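You operate a simulated robot arm through the tools that you are given. There is no shell and no other tool. Be economical: measure what you need, move in short steps, check, and stop when the job is done.

The job below is to be done with a simulated robot arm. You get a single attempt, and the scene is never put back.

Task
Fit the clear window in the door and clip it.
Fine: turn the blue and the green clip to FREE, press the window in till it clicks, then turn both to HOLD. The door stays locked, the other window stays on the shelf.

It is judged by the outcome, as a careful person would: the job done as asked, and still so three seconds after it is handed in. It fails if anything else is knocked over, pushed out of place, dropped, spilled or broken.

Robot
A 7-joint arm with a two-finger parallel gripper on a trunk, on a base that drives. Base frame: it is fixed to the floor where the robot stands at the start and does not move with it; the origin is under the middle of the robot, x ahead of it, y to its left, z up; the surface under the hand at the start is at about z = 0.76. Units: m, degrees, N and s.
Its first joint turns from -166.0 to 166.0 degrees. Places, roughly: black door latch [0.8, -0.2, 1]; blue window clip [0.7, 0, 1]; green window clip [0.8, 0, 1]. Payload 3.43 kg.
The TCP is the grasp point between the finger pads, 0.034 m short of the fingertips. In the tool frame z runs along the fingers and y along their closing line. The gripper opens to 0.128 m. The fingers are 0.024 m wide and 0.012 m thick; the gripper's body (0.048 by 0.13 m) begins 0.096 m behind the TCP.
Orientation is told as [roll, pitch, yaw] about the base's x, y, z axes, in that order, counted from this pose: with the fingers straight down and closing along the base's y, the tool's x points along the base's -x, its y along +y and its z along -z.

Tools
- The arm moves only by the tool play_rows. Its argument "steps" is a list of rows, each a list of 7 numbers: the shift along the base's x, y, z in units of 300 mm (1.0 is 300 mm), then the turn, a rotation vector about the base's x, y, z in units of 60 degrees (1.0 is 60 degrees), then the gripper command, from -1 (fully open) to 1 (shut), values between in proportion. In form: [[dx, dy, dz, wx, wy, wz, grip], ...]. A call has 1 to 12 rows; each row is the pose to reach, as a shift and turn from the pose commanded when the call began. A call with a number of a shift or a turn outside -1 to 1 is refused whole. A row lasts 0.2 s, in which the tool goes at most 0.05 m and 8.6 degrees; a call with a longer step from one row to the next is refused whole, and so is a gripper value outside its range. Where a pose cannot be reached the arm comes as near as it can. A force on the tool above 50 N (or 10 N above the force at the start of the call, whichever is more), or a blocked arm, ends the call early, and 0.2 s more pass. Each finger travels about 0.153 m/s and halts on what it meets, pressing with about 22 N; the grip force reading is that of the motor and also rises with nothing between the fingers. The clock runs only during rows and for 0.2 s after the last one: add rows that repeat a pose to give the fingers time. The reply holds the time, the measured pose of the TCP, the force on the tool along the base axes, the opening and the grip force, in the units named above and with some noise, with the torque about the TCP (base axes, N m) and any sound that the robot's microphone picked up.
- Cameras (640 x 400 px; columns grow to the right, rows downward): "scene" is now at [0.199, 0.2063, 1.3846]; the picture's right is [-0.44, -0.90, 0.01], its down [-0.38, 0.18, -0.91] and it looks along [0.82, -0.40, -0.42] (base axes); focal length 253 px, centre (320, 200). "wrist" rides on the gripper at [0.076, -0.011, -0.16] in the tool frame; the picture's right is [0.15, 0.99, 0.00], its down [-0.88, 0.13, -0.46] and it looks along [-0.45, 0.07, 0.89] (tool axes); focal length 234 px, centre (320, 200). There is no depth. A picture from a camera that has moved, and an enlarged one, comes with that camera's place and axes in the base frame and with its lens. The place of the scene camera against the robot may be out by one fixed shift of up to 0.012 m in any direction.
- snapshot(camera): a new picture of that camera. The clock stands still meanwhile.
- roll_base(legs): drives the robot by 1 to 6 legs, each [ahead, turn to the left] in m and degrees, along the robot's own axes; the way and the turn of a leg run together, so that a leg with both is an arc; at most 1.5 m and 180 degrees a leg. The arm and the cameras ride along, it lands a little off, and it stops where it bumps. It gives what a move gives.
- aim_head(pan, tilt): turns the head with the scene camera to pan (to the left, within 120 degrees either way) and tilt (down, from -29 to 69), counted from straight ahead of the robot. It gives what a move gives.
- close_up(camera, box): a new picture of the part [left, top, right, bottom] of that camera's present view, enlarged. The clock stands still meanwhile.
- sign_off(): hands the job in; it is judged then, once.

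Go step by step. Nothing tells you exact positions but the pictures and the camera data: compare them with the known pose of the tool, close in by small moves and look again before you grip or let go. The budget is 120 turns and 82 pictures, counting those below and the enlarged ones. Unless the task says otherwise, let go and move clear before handing in, and close with one line.

The tools are called after "Call:" as name(argument=value, ...) on one line, values as JSON. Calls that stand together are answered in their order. play_rows: Moves the arm, as the interface text tells. Its arguments: {"type":"object","properties":{"steps":{"type":"array","items":{"type":"array","items":{"type":"number"}}}},"required":["steps"]} The other tools are called the same way: roll_base (legs) drives the base; aim_head (pan, tilt) turns the head that bears the scene camera; snapshot (camera) takes a picture; close_up (camera, box) takes an enlarged picture of a part of a camera's view; sign_off () hands the job in.

At the start:

```text
time_s: 0.0
position: [0.6288, -0.2232, 1.3046]
tcp_rot: [0.0, 0.1, -0.1]
ft_force: [0.2, -0.4, -0.5]
wrist_torque: [0.01, -0.02, -0.01]
width: 0.1278
grip_force: 0.0
robot x, y, heading: [-0.001, 0.0008, 0.3]
head pan, tilt: [-25.8, 24.0]
```

scene: 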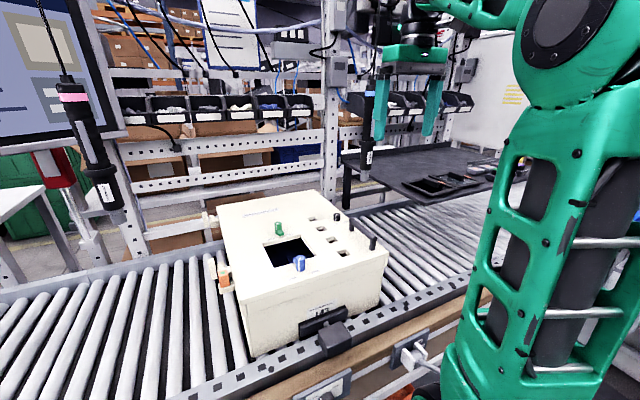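
wrist: 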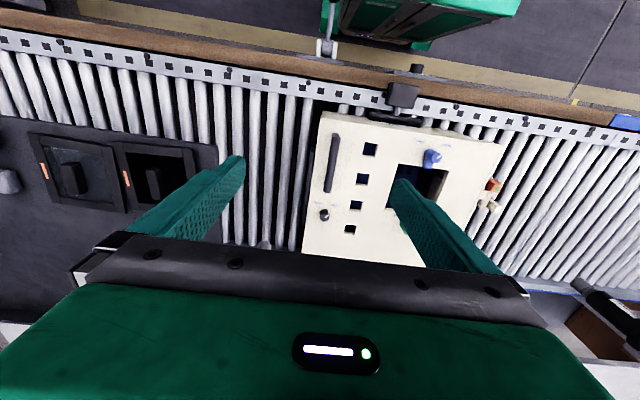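

I see a cream box whose top face holds the door with a square opening, a blue and a green clip, and a dark tray with two windows to the right. I'll look closer at each.

Call:
close_up(camera="scene", box=[200, 180, 400, 305])

Call:
close_up(camera="wrist", box=[0, 100, 240, 250])

Call:
close_up(camera="wrist", box=[290, 90, 530, 240])

```text
3.20 times, centred on (300, 242) of scene
camera zoom: at [0.199, 0.2063, 1.3846], right [-0.44, -0.9, 0.01], down [-0.38, 0.18, -0.91], along [0.82, -0.4, -0.42], focal length 809 px, centre (384, 64)
```

zoom: 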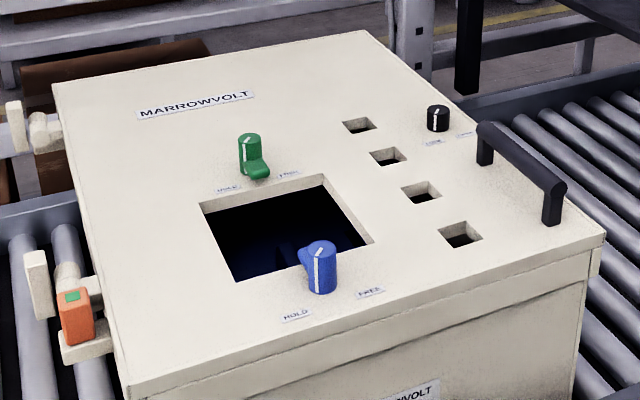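

```text
2.67 times, centred on (120, 175) of wrist
camera zoom: at [0.5526, -0.2332, 1.464], right [-0.14, 0.99, 0.0], down [0.88, 0.13, 0.45], along [0.45, 0.07, -0.89], focal length 624 px, centre (853, 267)
```

zoom: 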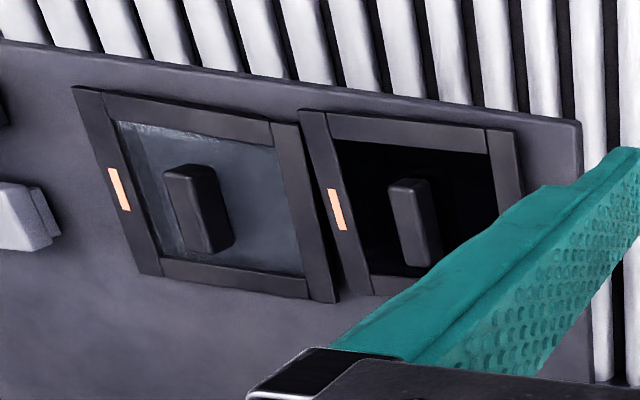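

```text
2.67 times, centred on (410, 165) of wrist
camera zoom: at [0.5526, -0.2332, 1.464], right [-0.14, 0.99, 0.0], down [0.88, 0.13, 0.45], along [0.45, 0.07, -0.89], focal length 624 px, centre (80, 293)
```

zoom: 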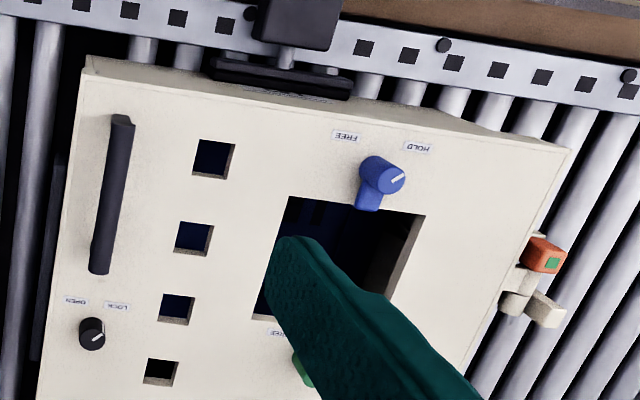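

Call:
play_rows(steps=[[-0.04, 0.13, 0, 0, 0, 0, -1], [-0.08, 0.27, 0, 0, 0, 0, -1], [-0.12, 0.4, 0, 0, 0, 0, -1], [-0.16, 0.54, 0, 0, 0, 0, -1], [-0.2, 0.67, 0, 0, 0, 0, -1], [-0.24, 0.81, 0, 0, 0, 0, -1], [-0.24, 0.81, 0, 0, 0, 0, -1]])

Call:
snapshot(camera="wrist")

Call:
snapshot(camera="scene")

```text
time_s: 1.6
position: [0.5407, 0.0197, 1.3132]
tcp_rot: [0.0, -0.8, -0.4]
ft_force: [11.4, -2.2, -22.8]
wrist_torque: [0.51, 0.26, 0.22]
width: 0.1279
grip_force: 0.1
robot x, y, heading: [0.0028, 0.0028, 0.1]
head pan, tilt: [-25.8, 24.0]
```

```text
76 pictures are left
camera wrist: at [0.4619, 0.01, 1.4707], right [-0.14, 0.99, 0.0], down [0.88, 0.13, 0.47], along [0.46, 0.06, -0.88], focal length 234 px, centre (320, 200)
```

wrist: 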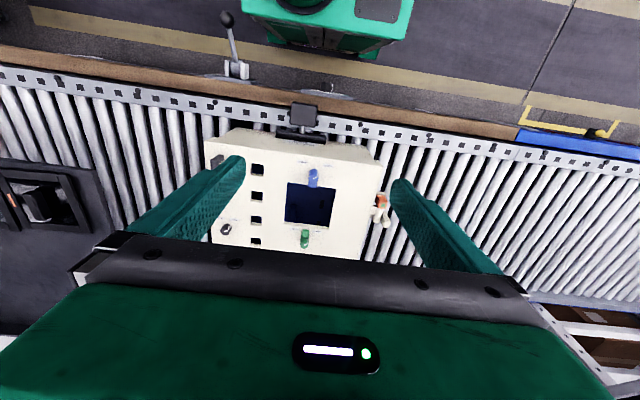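

```text
75 pictures are left
camera scene: at [0.1989, 0.2063, 1.3846], right [-0.44, -0.9, 0.01], down [-0.38, 0.18, -0.91], along [0.82, -0.4, -0.42], focal length 253 px, centre (320, 200)
```

scene: 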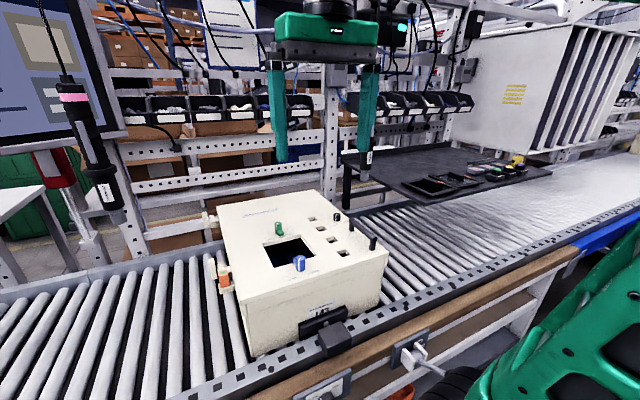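

Call:
play_rows(steps=[[0.1, 0, -0.1, 0, 0, 0, -1], [0.2, 0, -0.2, 0, 0, 0, -1], [0.27, 0, -0.33, 0, 0, 0, -1], [0.27, 0, -0.4, 0, 0, 0, -1], [0.27, 0, -0.4, 0, 0, 0, -1]])

Call:
close_up(camera="wrist", box=[200, 90, 440, 240])

```text
time_s: 2.8
position: [0.6222, 0.0186, 1.1933]
tcp_rot: [0.0, -0.8, -0.2]
ft_force: [0.2, 0.7, 0.6]
wrist_torque: [0.01, 0.0, -0.02]
width: 0.1282
grip_force: 0.0
robot x, y, heading: [0.0049, 0.0019, 0.0]
head pan, tilt: [-25.8, 24.0]
```

```text
2.67 times, centred on (320, 165) of wrist
camera zoom: at [0.5434, 0.0095, 1.3512], right [-0.14, 0.99, 0.0], down [0.88, 0.13, 0.47], along [0.46, 0.06, -0.88], focal length 624 px, centre (320, 293)
```

zoom: 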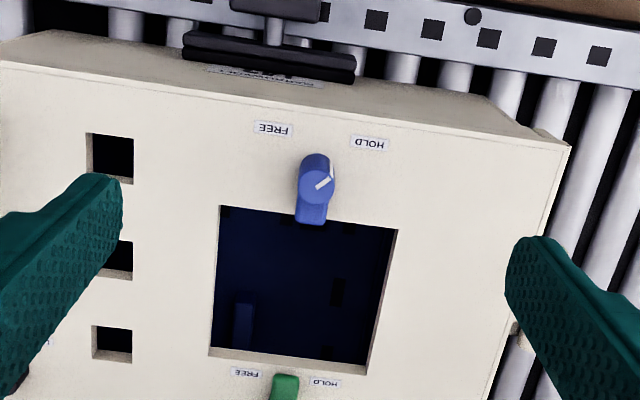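

Call:
play_rows(steps=[[0.13, 0, 0, 0, 0, 0, -1], [0.26, 0, 0, 0, 0, 0, -1], [0.26, 0, 0, 0, 0, 0, -1]])

Call:
close_up(camera="wrist", box=[200, 70, 440, 220])

Call:
close_up(camera="scene", box=[250, 210, 346, 270])

```text
time_s: 3.6
position: [0.6989, 0.0197, 1.1922]
tcp_rot: [0.2, -0.6, -0.2]
ft_force: [-1.0, -1.2, 0.0]
wrist_torque: [0.0, 0.0, 0.0]
width: 0.1279
grip_force: 0.0
robot x, y, heading: [-0.0048, 0.0035, 0.0]
head pan, tilt: [-25.8, 24.0]
```

```text
2.67 times, centred on (320, 145) of wrist
camera zoom: at [0.6208, 0.0083, 1.3503], right [-0.14, 0.99, 0.0], down [0.88, 0.13, 0.47], along [0.46, 0.07, -0.88], focal length 624 px, centre (320, 347)
```

zoom: 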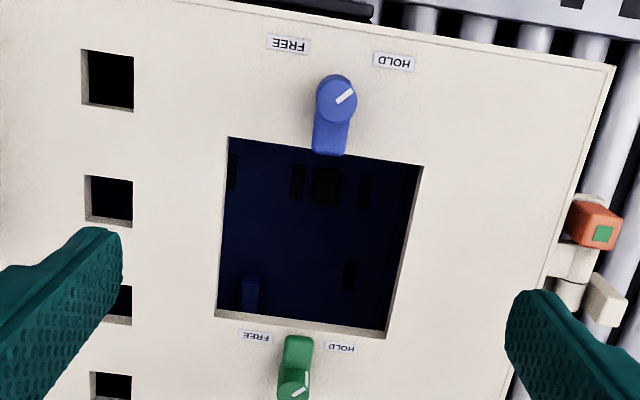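

```text
6.67 times, centred on (298, 240) of scene
camera zoom: at [0.1989, 0.2063, 1.3846], right [-0.44, -0.9, 0.01], down [-0.38, 0.18, -0.91], along [0.82, -0.4, -0.42], focal length 1686 px, centre (467, -67)
```

zoom: 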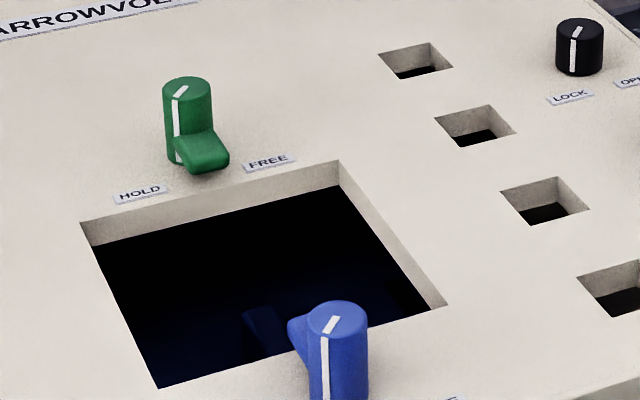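

The opening is about x 0.689–0.808, y −0.036–0.081 at z≈0.968; both clips are in HOLD with their tabs toward the opening; the blue knob is at about (0.655, 0.022), top z≈1.003. FREE is about +90° yaw for both. I'll go above the blue knob and check.

Call:
play_rows(steps=[[-0.1, 0.0, -0.1, 0, 0, 0, -1], [-0.147, 0.008, -0.22, 0, 0, 0, -1], [-0.147, 0.008, -0.36, 0, 0, 0, -1], [-0.147, 0.008, -0.42, 0, 0, 0, -1], [-0.147, 0.008, -0.42, 0, 0, 0, -1]])

Call:
snapshot(camera="wrist")

Call:
close_up(camera="scene", box=[220, 170, 380, 270])

```text
time_s: 4.8
position: [0.6574, 0.0222, 1.0689]
tcp_rot: [0.1, -0.7, -0.2]
ft_force: [0.4, -0.6, 0.4]
wrist_torque: [-0.01, -0.01, 0.01]
width: 0.1281
grip_force: 0.0
robot x, y, heading: [0.0019, 0.001, 0.2]
head pan, tilt: [-25.8, 24.0]
```

```text
71 pictures are left
camera wrist: at [0.5771, 0.0123, 1.2261], right [-0.14, 0.99, 0.0], down [0.88, 0.13, 0.47], along [0.46, 0.07, -0.88], focal length 234 px, centre (320, 200)
```

wrist: 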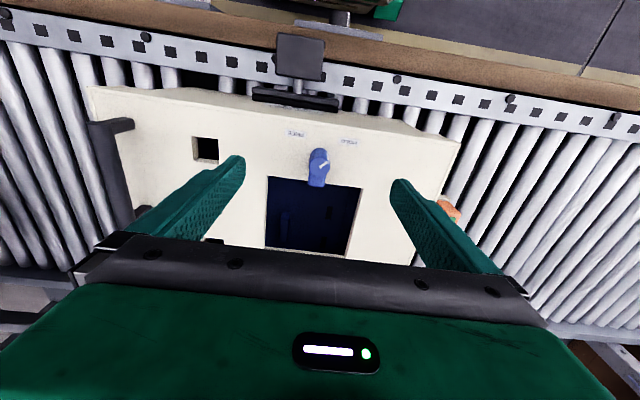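

```text
4.00 times, centred on (300, 220) of scene
camera zoom: at [0.199, 0.2063, 1.3846], right [-0.44, -0.9, 0.01], down [-0.38, 0.18, -0.91], along [0.82, -0.4, -0.42], focal length 1012 px, centre (400, 120)
```

zoom: 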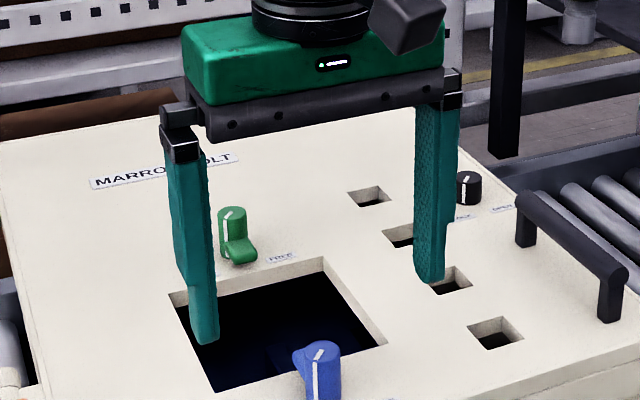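

Call:
play_rows(steps=[[-0.017, 0, -0.1, 0, 0, 0, -0.6], [-0.017, 0, -0.19, 0, 0, 0, -0.2], [-0.017, 0, -0.19, 0, 0, 0, 0.2], [-0.017, 0, -0.19, 0, 0, 0, 0.45], [-0.017, 0, -0.19, 0, 0, 0, 0.45]])

Call:
close_up(camera="scene", box=[240, 200, 368, 280])

Call:
close_up(camera="wrist", box=[200, 70, 440, 220])

```text
time_s: 6.0
position: [0.6505, 0.0202, 1.0113]
tcp_rot: [0.0, -0.8, -0.2]
ft_force: [-0.7, -0.3, -0.1]
wrist_torque: [0.01, 0.05, 0.02]
width: 0.0351
grip_force: 0.0
robot x, y, heading: [0.0004, 0.0057, -0.0]
head pan, tilt: [-25.8, 24.0]
```

```text
5.00 times, centred on (304, 240) of scene
camera zoom: at [0.199, 0.2063, 1.3846], right [-0.44, -0.9, 0.01], down [-0.38, 0.18, -0.91], along [0.82, -0.4, -0.42], focal length 1265 px, centre (400, 0)
```

zoom: 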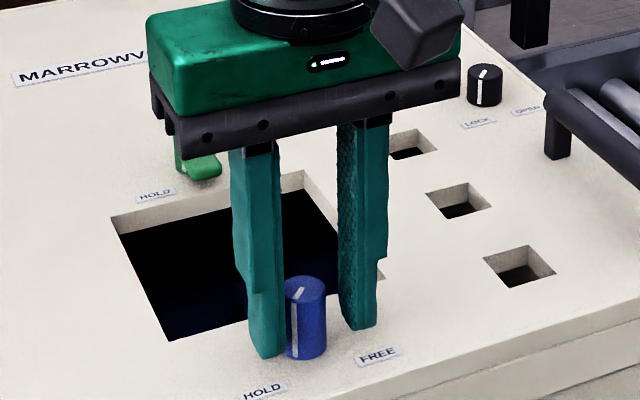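

```text
2.67 times, centred on (320, 145) of wrist
camera zoom: at [0.5727, 0.0102, 1.1681], right [-0.14, 0.99, 0.0], down [0.88, 0.13, 0.47], along [0.46, 0.07, -0.88], focal length 624 px, centre (320, 347)
```

zoom: 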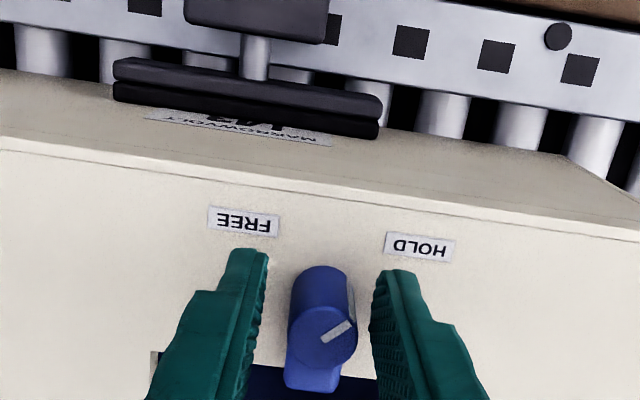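

The knob sits between the fingers. I close on it and turn.

Call:
play_rows(steps=[[0.005, 0.005, 0, 0, 0, 0, 1], [0.005, 0.005, 0, 0, 0, 0, 1], [0.005, 0.005, 0, 0, 0, 0.125, 1], [0.005, 0.005, 0, 0, 0, 0.25, 1], [0.005, 0.005, 0, 0, 0, 0.375, 1], [0.005, 0.005, 0, 0, 0, 0.5, 1]])

Call:
close_up(camera="scene", box=[240, 200, 368, 280])

```text
time_s: 7.4
position: [0.6526, 0.0209, 1.0103]
tcp_rot: [-0.1, -1.0, 29.4]
ft_force: [14.8, -36.7, 7.3]
wrist_torque: [-0.99, -0.16, -0.25]
width: 0.0218
grip_force: 22.4
robot x, y, heading: [-0.0004, 0.0049, 0.2]
head pan, tilt: [-25.8, 24.0]
```

```text
5.00 times, centred on (304, 240) of scene
camera zoom: at [0.1995, 0.2048, 1.3847], right [-0.44, -0.9, 0.01], down [-0.38, 0.18, -0.91], along [0.82, -0.4, -0.42], focal length 1265 px, centre (400, 0)
```

zoom: 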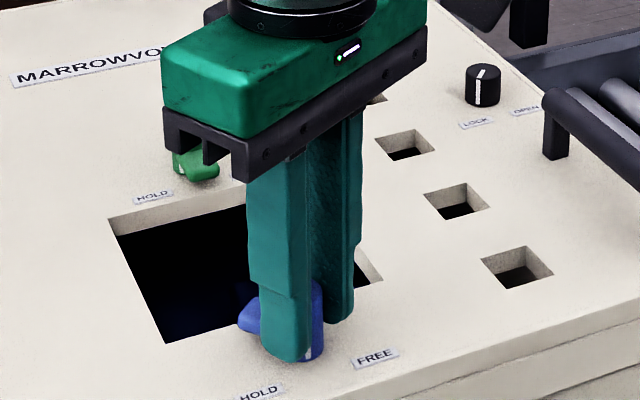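

Call:
play_rows(steps=[[0.003, -0.008, 0, 0, 0, 0.0, 1], [0.003, -0.008, 0, 0, 0, 0.125, 1], [0.003, -0.008, 0, 0, 0, 0.25, 1], [0.003, -0.008, 0, 0, 0, 0.375, 1], [0.003, -0.008, 0, 0, 0, 0.5, 1]])

Call:
close_up(camera="scene", box=[240, 200, 368, 280])

```text
time_s: 8.6
position: [0.6527, 0.0216, 1.0081]
tcp_rot: [0.2, -0.8, 60.1]
ft_force: [16.9, -15.8, 5.7]
wrist_torque: [-0.42, -0.36, -0.09]
width: 0.0227
grip_force: 22.0
robot x, y, heading: [-0.001, 0.005, 0.1]
head pan, tilt: [-25.8, 24.0]
```

```text
5.00 times, centred on (304, 240) of scene
camera zoom: at [0.1996, 0.2057, 1.3846], right [-0.44, -0.9, 0.01], down [-0.38, 0.18, -0.91], along [0.82, -0.4, -0.42], focal length 1265 px, centre (400, 0)
```

zoom: 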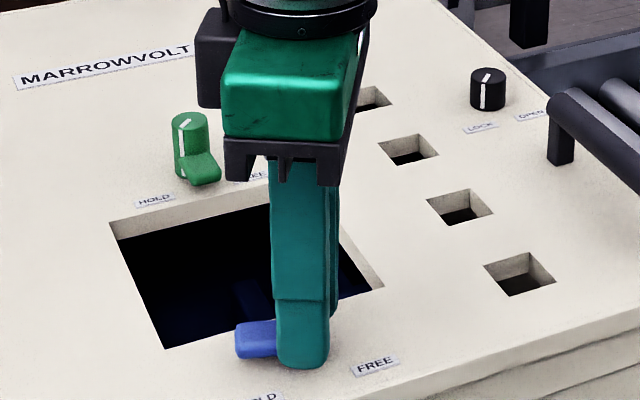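

Call:
play_rows(steps=[[0.006, -0.006, 0, 0, 0, 0.0, 1], [0.006, -0.006, 0, 0, 0, 0.125, 1], [0.006, -0.006, 0, 0, 0, 0.25, 1], [0.006, -0.006, 0, 0, 0, 0.375, 1], [0.006, -0.006, 0, 0, 0, 0.5, 1]])

Call:
close_up(camera="scene", box=[240, 200, 368, 280])

Call:
snapshot(camera="wrist")

```text
time_s: 9.8
position: [0.6551, 0.0195, 1.0092]
tcp_rot: [0.2, -0.7, 89.8]
ft_force: [5.2, -1.3, -4.4]
wrist_torque: [-0.24, -0.4, -0.21]
width: 0.0214
grip_force: 22.4
robot x, y, heading: [-0.0013, 0.0047, 0.3]
head pan, tilt: [-25.8, 24.0]
```

```text
5.00 times, centred on (304, 240) of scene
camera zoom: at [0.1994, 0.2063, 1.3845], right [-0.44, -0.9, 0.01], down [-0.38, 0.18, -0.91], along [0.82, -0.4, -0.42], focal length 1265 px, centre (400, 0)
```

zoom: 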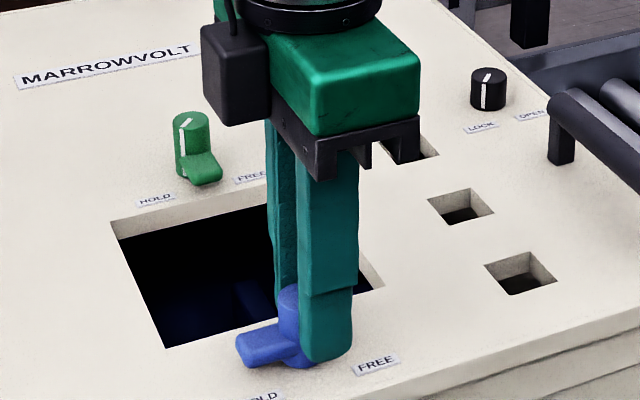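

```text
64 pictures are left
camera wrist: at [0.665, -0.058, 1.1667], right [-0.99, -0.14, 0.0], down [-0.13, 0.88, 0.47], along [-0.07, 0.46, -0.88], focal length 234 px, centre (320, 200)
```

wrist: 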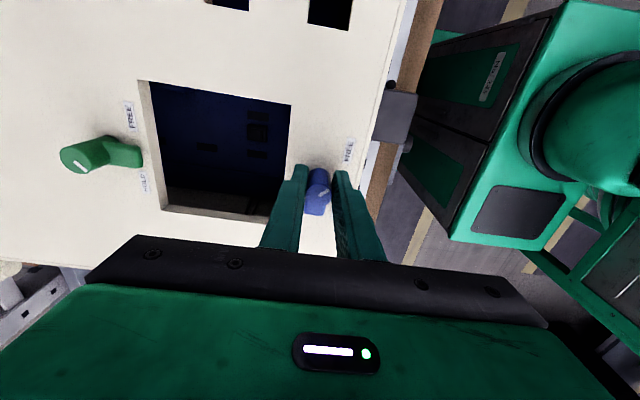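

Call:
play_rows(steps=[[0, 0, 0, 0, 0, 0, 0.3], [0, 0, 0, 0, 0, 0, 0.3], [0, 0, 0.15, 0, 0, 0, 0.3], [0, 0, 0.3, 0, 0, 0, 0.0], [0, 0, 0.3, 0, 0, 0, 0]])

Call:
close_up(camera="scene", box=[240, 200, 368, 280])

Call:
close_up(camera="wrist", box=[40, 70, 400, 295])

```text
time_s: 11.0
position: [0.6542, 0.0184, 1.0995]
tcp_rot: [0.0, -0.7, 89.9]
ft_force: [0.0, 0.2, 0.1]
wrist_torque: [0.0, 0.02, 0.01]
width: 0.064
grip_force: 0.0
robot x, y, heading: [-0.0001, 0.0041, 0.1]
head pan, tilt: [-25.8, 24.0]
```

```text
5.00 times, centred on (304, 240) of scene
camera zoom: at [0.199, 0.2063, 1.3846], right [-0.44, -0.9, 0.01], down [-0.38, 0.18, -0.91], along [0.82, -0.4, -0.42], focal length 1265 px, centre (400, 0)
```

zoom: 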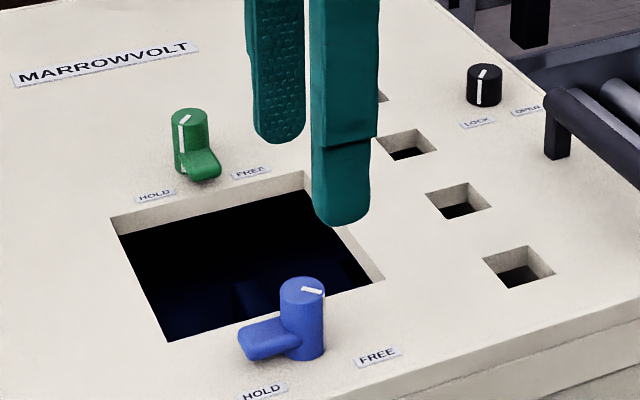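

```text
1.78 times, centred on (220, 182) of wrist
camera zoom: at [0.6658, -0.0585, 1.2565], right [-0.99, -0.14, 0.0], down [-0.13, 0.88, 0.47], along [-0.07, 0.46, -0.88], focal length 416 px, centre (498, 231)
```

zoom: 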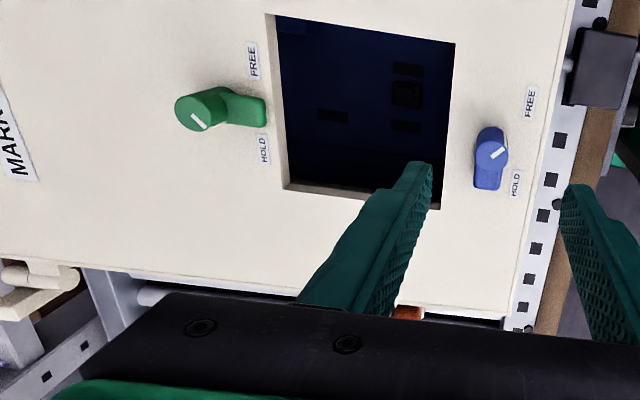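

Blue now points at FREE. Next I go to the green knob at about (0.836, 0.019), turning the hand back to yaw 0.

Call:
play_rows(steps=[[0.06, 0, 0, 0, 0, -0.125, 0], [0.12, 0, 0, 0, 0, -0.25, 0], [0.18, 0, 0, 0, 0, -0.375, 0], [0.24, 0, 0, 0, 0, -0.5, 0], [0.3, 0, 0, 0, 0, -0.625, 0], [0.36, 0, 0, 0, 0, -0.75, 0], [0.42, 0, 0, 0, 0, -0.875, 0], [0.48, 0, 0, 0, 0, -1, 0]])

Call:
play_rows(steps=[[0.03, 0, 0, 0, 0, -0.125, 0], [0.06, 0, 0, 0, 0, -0.25, 0], [0.09, 0, 0, 0, 0, -0.375, 0], [0.11, 0, 0, 0, 0, -0.5, 0], [0.11, 0, 0, 0, 0, -0.5, 0]])

Call:
close_up(camera="wrist", box=[200, 70, 440, 220])

Call:
close_up(camera="scene", box=[220, 170, 380, 270])

```text
time_s: 12.8
position: [0.7994, 0.0205, 1.099]
tcp_rot: [0.0, -0.7, 29.7]
ft_force: [-0.1, 0.3, 0.2]
wrist_torque: [-0.01, -0.04, 0.0]
width: 0.064
grip_force: 0.0
robot x, y, heading: [0.0003, 0.0046, 0.3]
head pan, tilt: [-25.8, 24.0]
```

```text
time_s: 14.0
position: [0.8312, 0.0202, 1.0999]
tcp_rot: [0.0, -0.5, -0.3]
ft_force: [0.1, 0.4, -0.9]
wrist_torque: [0.03, -0.03, 0.02]
width: 0.0641
grip_force: 0.0
robot x, y, heading: [-0.0019, 0.0024, -0.4]
head pan, tilt: [-25.8, 24.0]
```

```text
2.67 times, centred on (320, 145) of wrist
camera zoom: at [0.7536, 0.0095, 1.2574], right [-0.14, 0.99, 0.0], down [0.88, 0.13, 0.47], along [0.46, 0.06, -0.89], focal length 624 px, centre (320, 347)
```

zoom: 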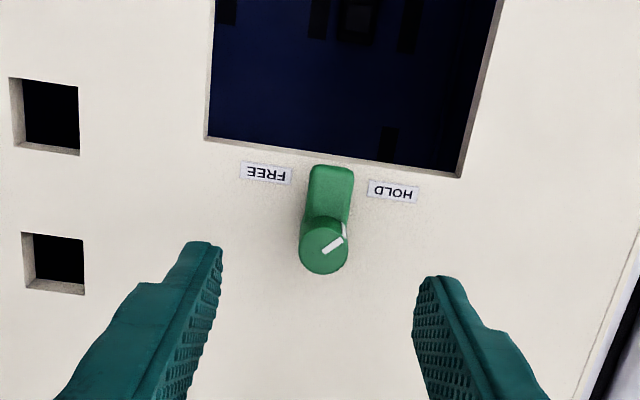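

```text
4.00 times, centred on (300, 220) of scene
camera zoom: at [0.1991, 0.2063, 1.3846], right [-0.44, -0.9, 0.01], down [-0.38, 0.18, -0.91], along [0.82, -0.4, -0.42], focal length 1012 px, centre (400, 120)
```

zoom: 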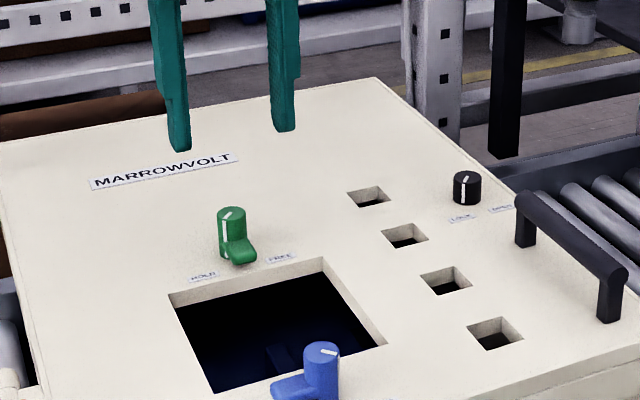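

Call:
play_rows(steps=[[0.02, 0.0, -0.12, 0, 0, 0, 0.2], [0.02, 0.0, -0.24, 0, 0, 0, 0.4], [0.02, 0.0, -0.3, 0, 0, 0, 0.45], [0.02, 0.0, -0.3, 0, 0, 0, 0.45]])

Call:
close_up(camera="wrist", box=[200, 70, 440, 220])

```text
time_s: 15.0
position: [0.8366, 0.0188, 1.0107]
tcp_rot: [-0.1, -0.7, -0.2]
ft_force: [-0.9, -0.4, 0.1]
wrist_torque: [0.03, -0.01, 0.01]
width: 0.0353
grip_force: 0.0
robot x, y, heading: [0.002, 0.0059, -0.1]
head pan, tilt: [-25.8, 24.0]
```

```text
2.67 times, centred on (320, 145) of wrist
camera zoom: at [0.7583, 0.0089, 1.1681], right [-0.14, 0.99, 0.0], down [0.88, 0.13, 0.47], along [0.46, 0.06, -0.88], focal length 624 px, centre (320, 347)
```

zoom: 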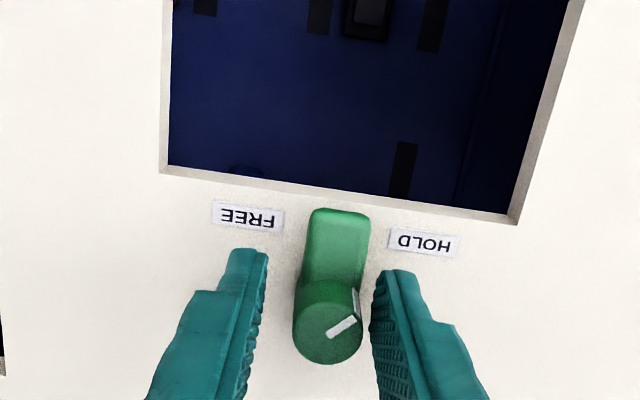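

Call:
play_rows(steps=[[0.008, 0.008, 0, 0, 0, 0, 0.5], [0.008, 0.008, 0, 0, 0, 0, 1], [0.008, 0.008, 0, 0, 0, 0, 1]])

```text
time_s: 15.8
position: [0.8389, 0.0221, 1.0087]
tcp_rot: [0.1, -0.6, -0.1]
ft_force: [-1.6, 5.4, -0.2]
wrist_torque: [-0.11, -0.13, 0.06]
width: 0.0218
grip_force: 21.9
robot x, y, heading: [0.0031, 0.0048, 0.1]
head pan, tilt: [-25.8, 24.0]
```

The grip is well centred, so I turn it.

Call:
play_rows(steps=[[0, 0, 0, 0, 0, 0.125, 1], [0, 0, 0, 0, 0, 0.25, 1], [0, 0, 0, 0, 0, 0.375, 1], [0, 0, 0, 0, 0, 0.5, 1], [0, 0, 0, 0, 0, 0.625, 1], [0, 0, 0, 0, 0, 0.75, 1]])

Call:
close_up(camera="scene", box=[220, 170, 380, 270])

```text
time_s: 17.2
position: [0.8408, 0.0195, 1.0087]
tcp_rot: [0.0, -0.6, 44.7]
ft_force: [2.1, -13.0, 0.8]
wrist_torque: [-0.62, -0.27, -0.04]
width: 0.0215
grip_force: 21.8
robot x, y, heading: [-0.0012, 0.0008, -0.0]
head pan, tilt: [-25.8, 24.0]
```

```text
4.00 times, centred on (300, 220) of scene
camera zoom: at [0.1992, 0.2058, 1.3846], right [-0.44, -0.9, 0.01], down [-0.38, 0.18, -0.91], along [0.82, -0.4, -0.42], focal length 1012 px, centre (400, 120)
```

zoom: 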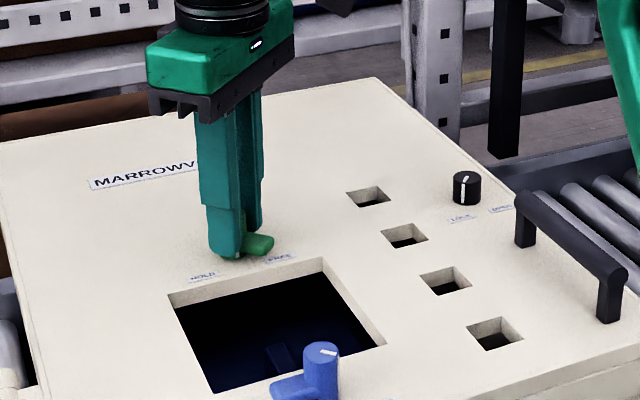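

Call:
play_rows(steps=[[0, -0.004, 0, 0, 0, 0.125, 1], [0, -0.004, 0, 0, 0, 0.25, 1], [0, -0.004, 0, 0, 0, 0.375, 1], [0, -0.004, 0, 0, 0, 0.5, 1], [0, -0.004, 0, 0, 0, 0.625, 1], [0, -0.004, 0, 0, 0, 0.75, 1]])

Call:
play_rows(steps=[[0, 0, 0, 0, 0, 0, 0.3], [0, 0, 0, 0, 0, 0, 0.3], [0, 0, 0.15, 0, 0, 0, 0.3], [0, 0, 0.3, 0, 0, 0, 0.0], [0, 0, 0.3, 0, 0, 0, 0]])

Call:
close_up(camera="scene", box=[220, 170, 380, 270])

Call:
close_up(camera="wrist", box=[200, 70, 520, 270])

```text
time_s: 18.6
position: [0.8393, 0.0241, 1.0096]
tcp_rot: [0.2, -0.8, 90.1]
ft_force: [11.9, -7.3, -0.7]
wrist_torque: [-0.16, -0.71, -0.19]
width: 0.0219
grip_force: 21.8
robot x, y, heading: [-0.0037, 0.0049, 0.1]
head pan, tilt: [-25.8, 24.0]
```

```text
time_s: 19.8
position: [0.8393, 0.0206, 1.0999]
tcp_rot: [0.1, -0.7, 89.8]
ft_force: [0.4, -1.0, 0.5]
wrist_torque: [-0.01, -0.01, 0.01]
width: 0.0641
grip_force: 0.1
robot x, y, heading: [0.0008, 0.0013, 0.1]
head pan, tilt: [-25.8, 24.0]
```

```text
4.00 times, centred on (300, 220) of scene
camera zoom: at [0.1992, 0.2063, 1.3846], right [-0.44, -0.9, 0.01], down [-0.38, 0.18, -0.91], along [0.82, -0.4, -0.42], focal length 1012 px, centre (400, 120)
```

zoom: 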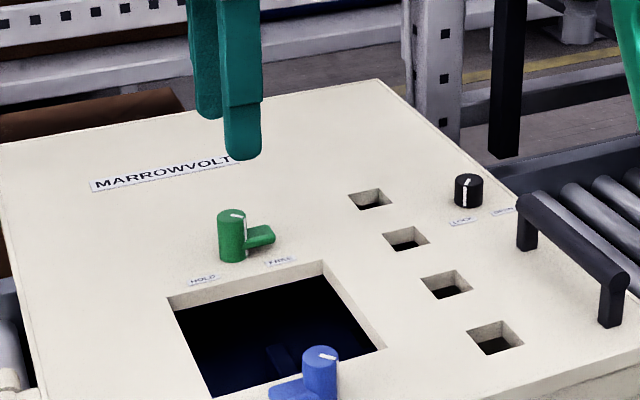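

```text
2.00 times, centred on (360, 170) of wrist
camera zoom: at [0.8501, -0.0565, 1.2565], right [-0.99, -0.14, 0.0], down [-0.13, 0.87, 0.47], along [-0.07, 0.46, -0.88], focal length 468 px, centre (240, 260)
```

zoom: 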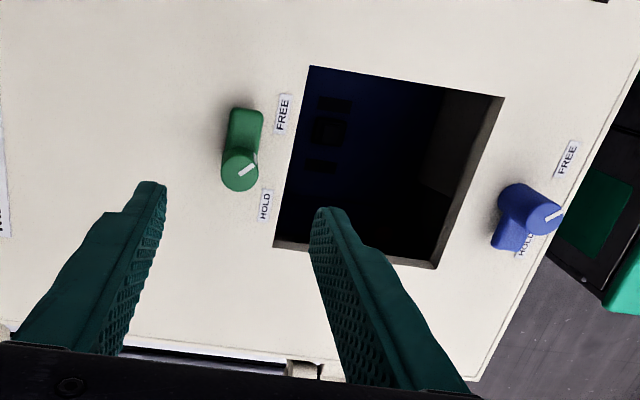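

Both clips are FREE. Now I look at the shelf with the windows.

Call:
aim_head(pan=-50, tilt=30)

Call:
snapshot(camera="scene")

```text
time_s: 20.7
position: [0.8399, 0.0214, 1.0985]
tcp_rot: [0.0, -0.9, 89.8]
ft_force: [0.5, -0.2, -0.7]
wrist_torque: [0.03, -0.01, 0.0]
width: 0.064
grip_force: 0.1
robot x, y, heading: [0.0018, 0.004, -0.4]
head pan, tilt: [-50.0, 30.0]
```

```text
55 pictures are left
camera scene: at [0.174, 0.1773, 1.3754], right [-0.77, -0.64, 0.01], down [-0.33, 0.38, -0.86], along [0.55, -0.66, -0.51], focal length 253 px, centre (320, 200)
```

scene: 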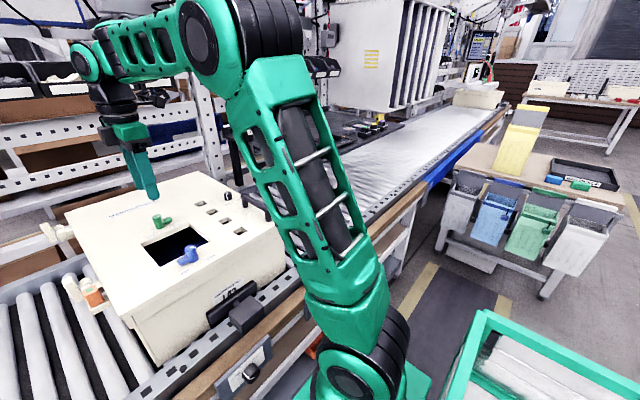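

Call:
play_rows(steps=[[0, 0, 0.14, 0, 0, -0.125, 0], [-0.05, 0, 0.28, 0, 0, -0.25, -0.5], [-0.1, -0.06, 0.4, 0, 0, -0.375, -1], [-0.18, -0.18, 0.45, 0, 0, -0.5, -1], [-0.26, -0.3, 0.5, 0, 0, -0.625, -1], [-0.34, -0.42, 0.55, 0, 0, -0.75, -1], [-0.42, -0.54, 0.6, 0, 0, -0.875, -1], [-0.5, -0.66, 0.65, 0, 0, -1, -1], [-0.55, -0.8, 0.65, 0, 0, -1, -1], [-0.58, -0.95, 0.65, 0, 0, -1, -1], [-0.58, -1, 0.65, 0, 0, -1, -1]])

Call:
play_rows(steps=[[0, -0.1, 0, 0, 0, -0.125, -1], [0, -0.2, 0, 0, 0, -0.25, -1], [0, -0.33, 0, 0, 0, -0.375, -1], [0, -0.45, 0, 0, 0, -0.5, -1], [0, -0.45, 0, 0, 0, -0.5, -1]])

Call:
snapshot(camera="wrist")

Call:
snapshot(camera="scene")

```text
time_s: 23.1
position: [0.666, -0.2815, 1.2956]
tcp_rot: [0.0, -0.6, 29.7]
ft_force: [1.0, -0.3, 0.2]
wrist_torque: [-0.01, 0.0, 0.03]
width: 0.1282
grip_force: 0.1
robot x, y, heading: [-0.0013, -0.0003, 0.4]
head pan, tilt: [-50.0, 30.0]
```

```text
time_s: 24.3
position: [0.6643, -0.4134, 1.2953]
tcp_rot: [0.1, -0.6, -0.2]
ft_force: [-0.1, -0.2, 0.3]
wrist_torque: [-0.05, 0.0, -0.01]
width: 0.1283
grip_force: 0.0
robot x, y, heading: [0.0007, 0.0049, 0.1]
head pan, tilt: [-50.0, 30.0]
```

```text
54 pictures are left
camera wrist: at [0.5859, -0.4238, 1.4531], right [-0.14, 0.99, 0.0], down [0.88, 0.13, 0.47], along [0.46, 0.06, -0.89], focal length 234 px, centre (320, 200)
```

wrist: 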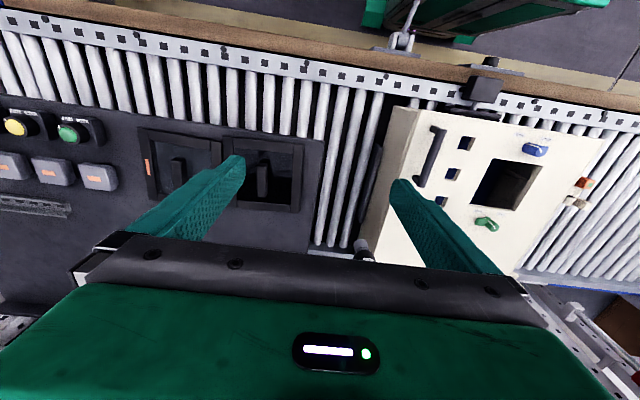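

```text
53 pictures are left
camera scene: at [0.1739, 0.1772, 1.3754], right [-0.77, -0.64, 0.01], down [-0.33, 0.38, -0.86], along [0.55, -0.66, -0.51], focal length 253 px, centre (320, 200)
```

scene: 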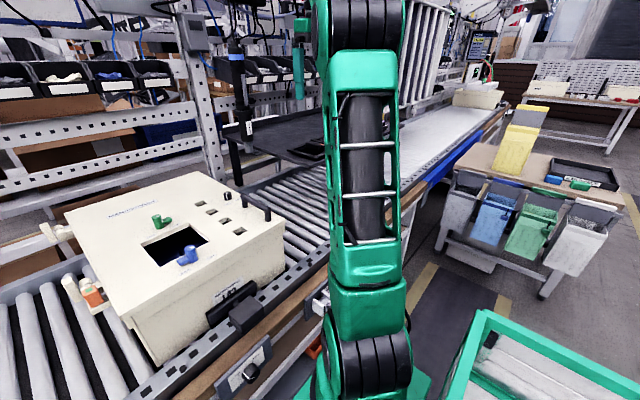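

Call:
close_up(camera="wrist", box=[0, 90, 320, 290])

```text
2.00 times, centred on (160, 190) of wrist
camera zoom: at [0.5859, -0.4238, 1.4531], right [-0.14, 0.99, 0.0], down [0.88, 0.13, 0.47], along [0.46, 0.06, -0.89], focal length 468 px, centre (640, 220)
```

zoom: 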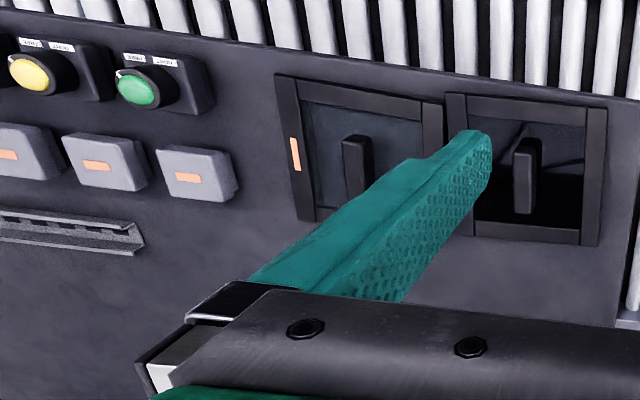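

The shelf is about z 1.05; the clear window looks like the left one, centred near (0.77, −0.64), with a tinted one beside it. I'll move closer above to inspect.

Call:
play_rows(steps=[[-0.02, -0.15, 0, 0, 0, 0, -1], [-0.04, -0.3, 0, 0, 0, 0, -1], [-0.04, -0.45, 0, 0, 0, 0, -1], [-0.04, -0.6, 0, 0, 0, 0, -1], [-0.04, -0.7, 0, 0, 0, 0, -1], [-0.04, -0.7, 0, 0, 0, 0, -1]])

Call:
snapshot(camera="wrist")

```text
time_s: 25.7
position: [0.609, -0.6062, 1.2659]
tcp_rot: [0.2, -0.6, -0.3]
ft_force: [0.8, -0.6, -0.3]
wrist_torque: [0.05, 0.07, 0.02]
width: 0.1281
grip_force: 0.0
out of reach, approached as far as the arm can: row 3, 4, 5, 6
robot x, y, heading: [0.0025, 0.0032, -0.5]
head pan, tilt: [-50.0, 30.0]
```

```text
51 pictures are left
camera wrist: at [0.5315, -0.6164, 1.4243], right [-0.14, 0.99, 0.0], down [0.88, 0.13, 0.46], along [0.46, 0.07, -0.89], focal length 234 px, centre (320, 200)
```

wrist: 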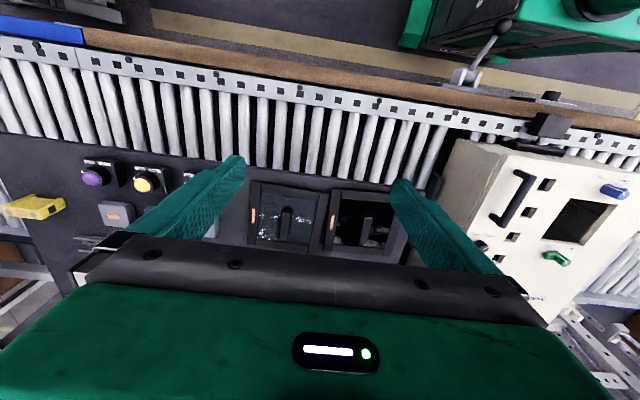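

The windows are out of reach from here, so the base must shift sideways by about 0.32 m. I check what stands beside the robot first.

Call:
aim_head(pan=-95, tilt=45)

Call:
snapshot(camera="scene")

Call:
aim_head(pan=-20, tilt=69)

Call:
snapshot(camera="scene")

```text
time_s: 26.8
position: [0.6101, -0.6051, 1.2683]
tcp_rot: [0.1, -0.7, -0.3]
ft_force: [0.1, -0.2, 0.0]
wrist_torque: [0.0, 0.01, 0.01]
width: 0.1282
grip_force: 0.1
robot x, y, heading: [-0.0018, 0.001, -0.4]
head pan, tilt: [-95.0, 45.0]
```

```text
50 pictures are left
camera scene: at [0.1085, 0.1653, 1.3537], right [-1.0, 0.09, 0.01], down [0.05, 0.7, -0.71], along [-0.07, -0.7, -0.71], focal length 253 px, centre (320, 200)
```

scene: 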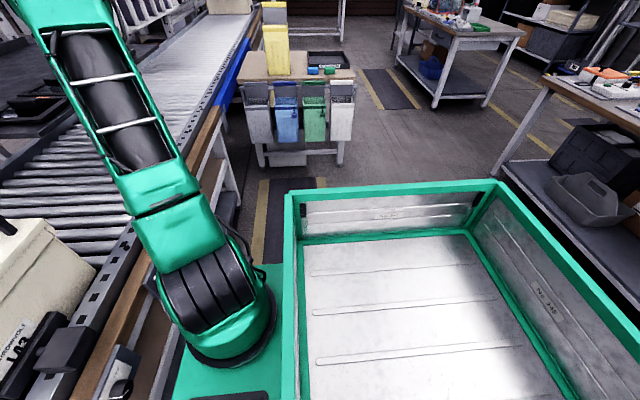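

```text
time_s: 28.3
position: [0.6112, -0.6039, 1.2688]
tcp_rot: [0.0, -0.6, -0.2]
ft_force: [-0.2, -0.5, -0.5]
wrist_torque: [-0.03, -0.02, 0.0]
width: 0.1279
grip_force: 0.1
robot x, y, heading: [-0.0012, 0.006, -0.3]
head pan, tilt: [-20.0, 68.8]
```

```text
49 pictures are left
camera scene: at [0.1675, 0.2272, 1.324], right [-0.34, -0.94, 0.0], down [-0.88, 0.32, -0.35], along [0.33, -0.12, -0.94], focal length 253 px, centre (320, 200)
```

scene: 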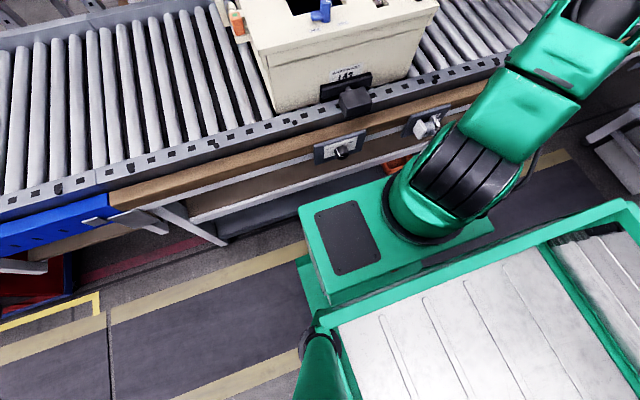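

Call:
aim_head(pan=-120, tilt=35)

Call:
snapshot(camera="scene")

Call:
aim_head(pan=120, tilt=45)

Call:
snapshot(camera="scene")

```text
time_s: 30.0
position: [0.6096, -0.6051, 1.2674]
tcp_rot: [0.0, -0.6, -0.3]
ft_force: [-0.5, 1.2, -0.1]
wrist_torque: [0.01, 0.02, 0.0]
width: 0.1281
grip_force: 0.1
robot x, y, heading: [-0.0023, 0.0032, 0.0]
head pan, tilt: [-120.0, 35.0]
```

```text
48 pictures are left
camera scene: at [0.0716, 0.17, 1.369], right [-0.87, 0.5, 0.01], down [0.28, 0.5, -0.82], along [-0.42, -0.71, -0.57], focal length 253 px, centre (320, 200)
```

scene: 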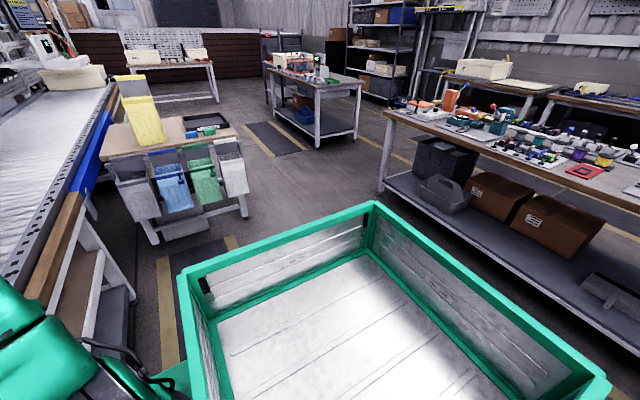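

```text
time_s: 33.4
position: [0.6094, -0.6042, 1.2678]
tcp_rot: [0.0, -0.5, -0.2]
ft_force: [0.2, -0.9, 0.0]
wrist_torque: [-0.02, -0.01, 0.0]
width: 0.1278
grip_force: 0.1
robot x, y, heading: [0.0015, 0.0067, -0.2]
head pan, tilt: [120.0, 45.0]
```

```text
47 pictures are left
camera scene: at [0.0749, 0.3168, 1.3542], right [0.87, 0.5, -0.01], down [0.34, -0.61, -0.71], along [-0.36, 0.61, -0.7], focal length 253 px, centre (320, 200)
```

scene: 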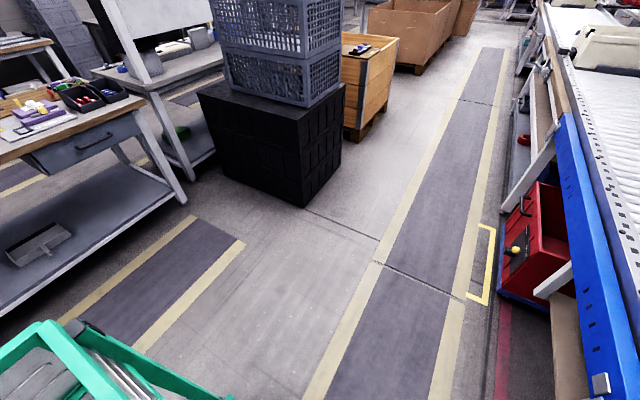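

The robot's box-like body is about ±0.35 by ±0.25 m with about 1 m free behind. I tuck the arm, then back up, turn right, shift 0.33 m, turn back, and come forward again.

Call:
play_rows(steps=[[0, 0.15, 0.05, 0, 0, 0, -1], [0, 0.3, 0.1, 0, 0, 0, -1], [0, 0.45, 0.15, 0, 0, 0, -1], [0, 0.6, 0.18, 0, 0, 0, -1], [0, 0.75, 0.18, 0, 0, 0, -1], [0, 0.9, 0.18, 0, 0, 0, -1], [0, 1, 0.18, 0, 0, 0, -1]])

Call:
aim_head(pan=-30, tilt=30)

Call:
roll_base(legs=[[-0.15, 0], [0, -90], [0.33, 0], [0, 90]])

Call:
snapshot(camera="scene")

```text
time_s: 35.0
position: [0.612, -0.3046, 1.3239]
tcp_rot: [0.0, -0.7, -0.4]
ft_force: [0.3, -0.2, -0.3]
wrist_torque: [0.02, -0.01, -0.01]
width: 0.1281
grip_force: 0.2
robot x, y, heading: [-0.0019, 0.0047, -0.0]
head pan, tilt: [120.0, 45.0]
```

```text
time_s: 37.4
position: [0.6114, -0.3055, 1.3251]
tcp_rot: [0.0, -0.8, -0.2]
ft_force: [-0.6, -0.3, -0.4]
wrist_torque: [-0.01, 0.02, 0.0]
width: 0.1279
grip_force: 0.0
robot x, y, heading: [-0.0021, 0.0009, 0.1]
head pan, tilt: [-30.0, 30.0]
```

```text
time_s: 49.1
position: [0.4708, -0.6254, 1.3235]
tcp_rot: [-0.1, -0.7, 0.4]
ft_force: [-0.5, 0.8, 0.3]
wrist_torque: [0.0, 0.03, 0.01]
width: 0.128
grip_force: 0.0
robot x, y, heading: [-0.1479, -0.3365, 0.6]
head pan, tilt: [-30.0, 30.0]
```

```text
46 pictures are left
camera scene: at [0.0478, -0.1368, 1.3751], right [-0.49, -0.87, 0.01], down [-0.45, 0.25, -0.86], along [0.75, -0.42, -0.51], focal length 253 px, centre (320, 200)
```

scene: 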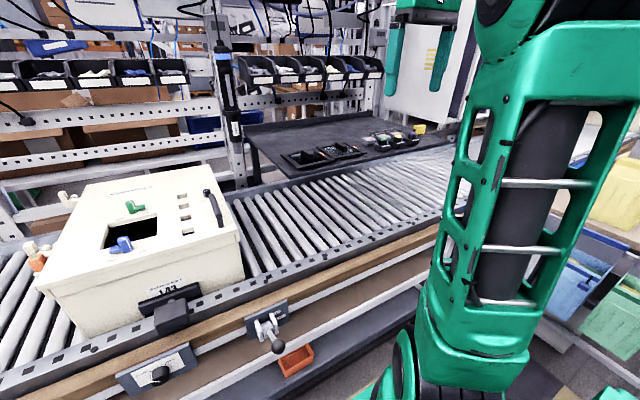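

Call:
roll_base(legs=[[0.15, 0]])

Call:
close_up(camera="scene", box=[220, 110, 460, 260])

Call:
snapshot(camera="wrist")

```text
time_s: 50.5
position: [0.6038, -0.6249, 1.3316]
tcp_rot: [0.0, -1.4, 0.3]
ft_force: [0.3, 0.4, 0.0]
wrist_torque: [-0.01, 0.01, 0.0]
width: 0.128
grip_force: 0.1
robot x, y, heading: [0.005, -0.3312, 0.8]
head pan, tilt: [-30.0, 30.0]
```

```text
2.67 times, centred on (340, 185) of scene
camera zoom: at [0.1984, -0.1357, 1.3751], right [-0.49, -0.87, 0.01], down [-0.45, 0.25, -0.86], along [0.75, -0.43, -0.51], focal length 674 px, centre (267, 240)
```

zoom: 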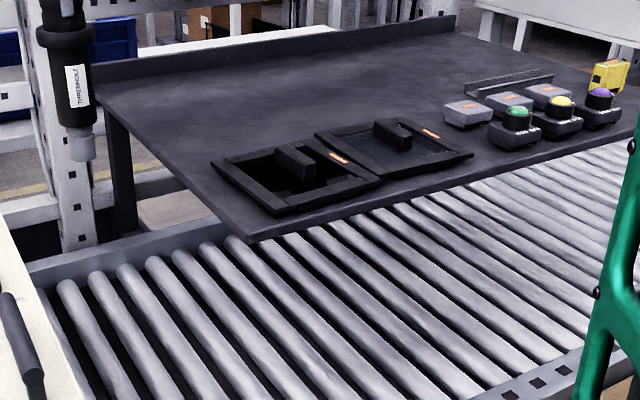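

```text
44 pictures are left
camera wrist: at [0.5232, -0.6359, 1.4883], right [-0.15, 0.99, 0.0], down [0.87, 0.13, 0.48], along [0.47, 0.07, -0.88], focal length 234 px, centre (320, 200)
```

wrist: 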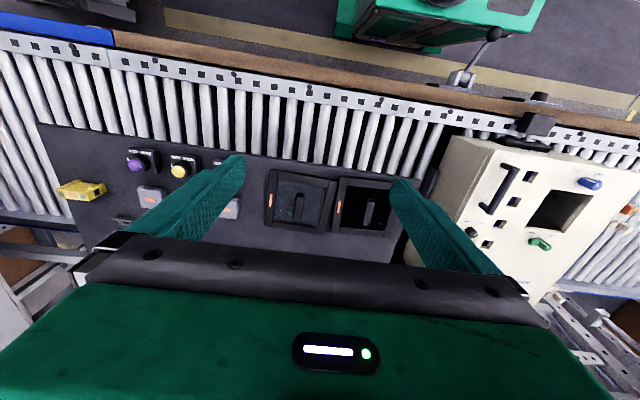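

Call:
play_rows(steps=[[0.1, 0, -0.1, 0, 0, 0, -1], [0.2, 0, -0.2, 0, 0, 0, -1], [0.3, 0, -0.3, 0, 0, 0, -1], [0.33, 0, -0.4, 0, 0, 0, -1], [0.33, 0, -0.4, 0, 0, 0, -1]])

Call:
close_up(camera="wrist", box=[200, 90, 440, 240])

```text
time_s: 51.7
position: [0.6859, -0.6249, 1.2214]
tcp_rot: [-0.2, -2.0, 0.2]
ft_force: [0.1, -0.6, -0.8]
wrist_torque: [0.01, -0.02, 0.02]
width: 0.1279
grip_force: 0.1
robot x, y, heading: [0.0047, -0.3325, 0.7]
head pan, tilt: [-30.0, 30.0]
```

```text
2.67 times, centred on (320, 165) of wrist
camera zoom: at [0.6046, -0.6354, 1.3783], right [-0.15, 0.99, -0.01], down [0.86, 0.14, 0.48], along [0.48, 0.06, -0.87], focal length 624 px, centre (320, 293)
```

zoom: 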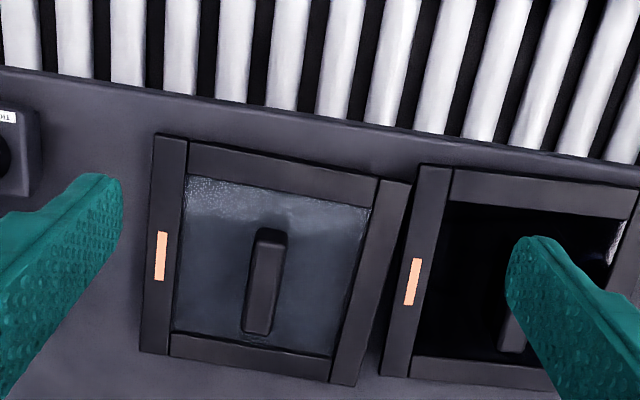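

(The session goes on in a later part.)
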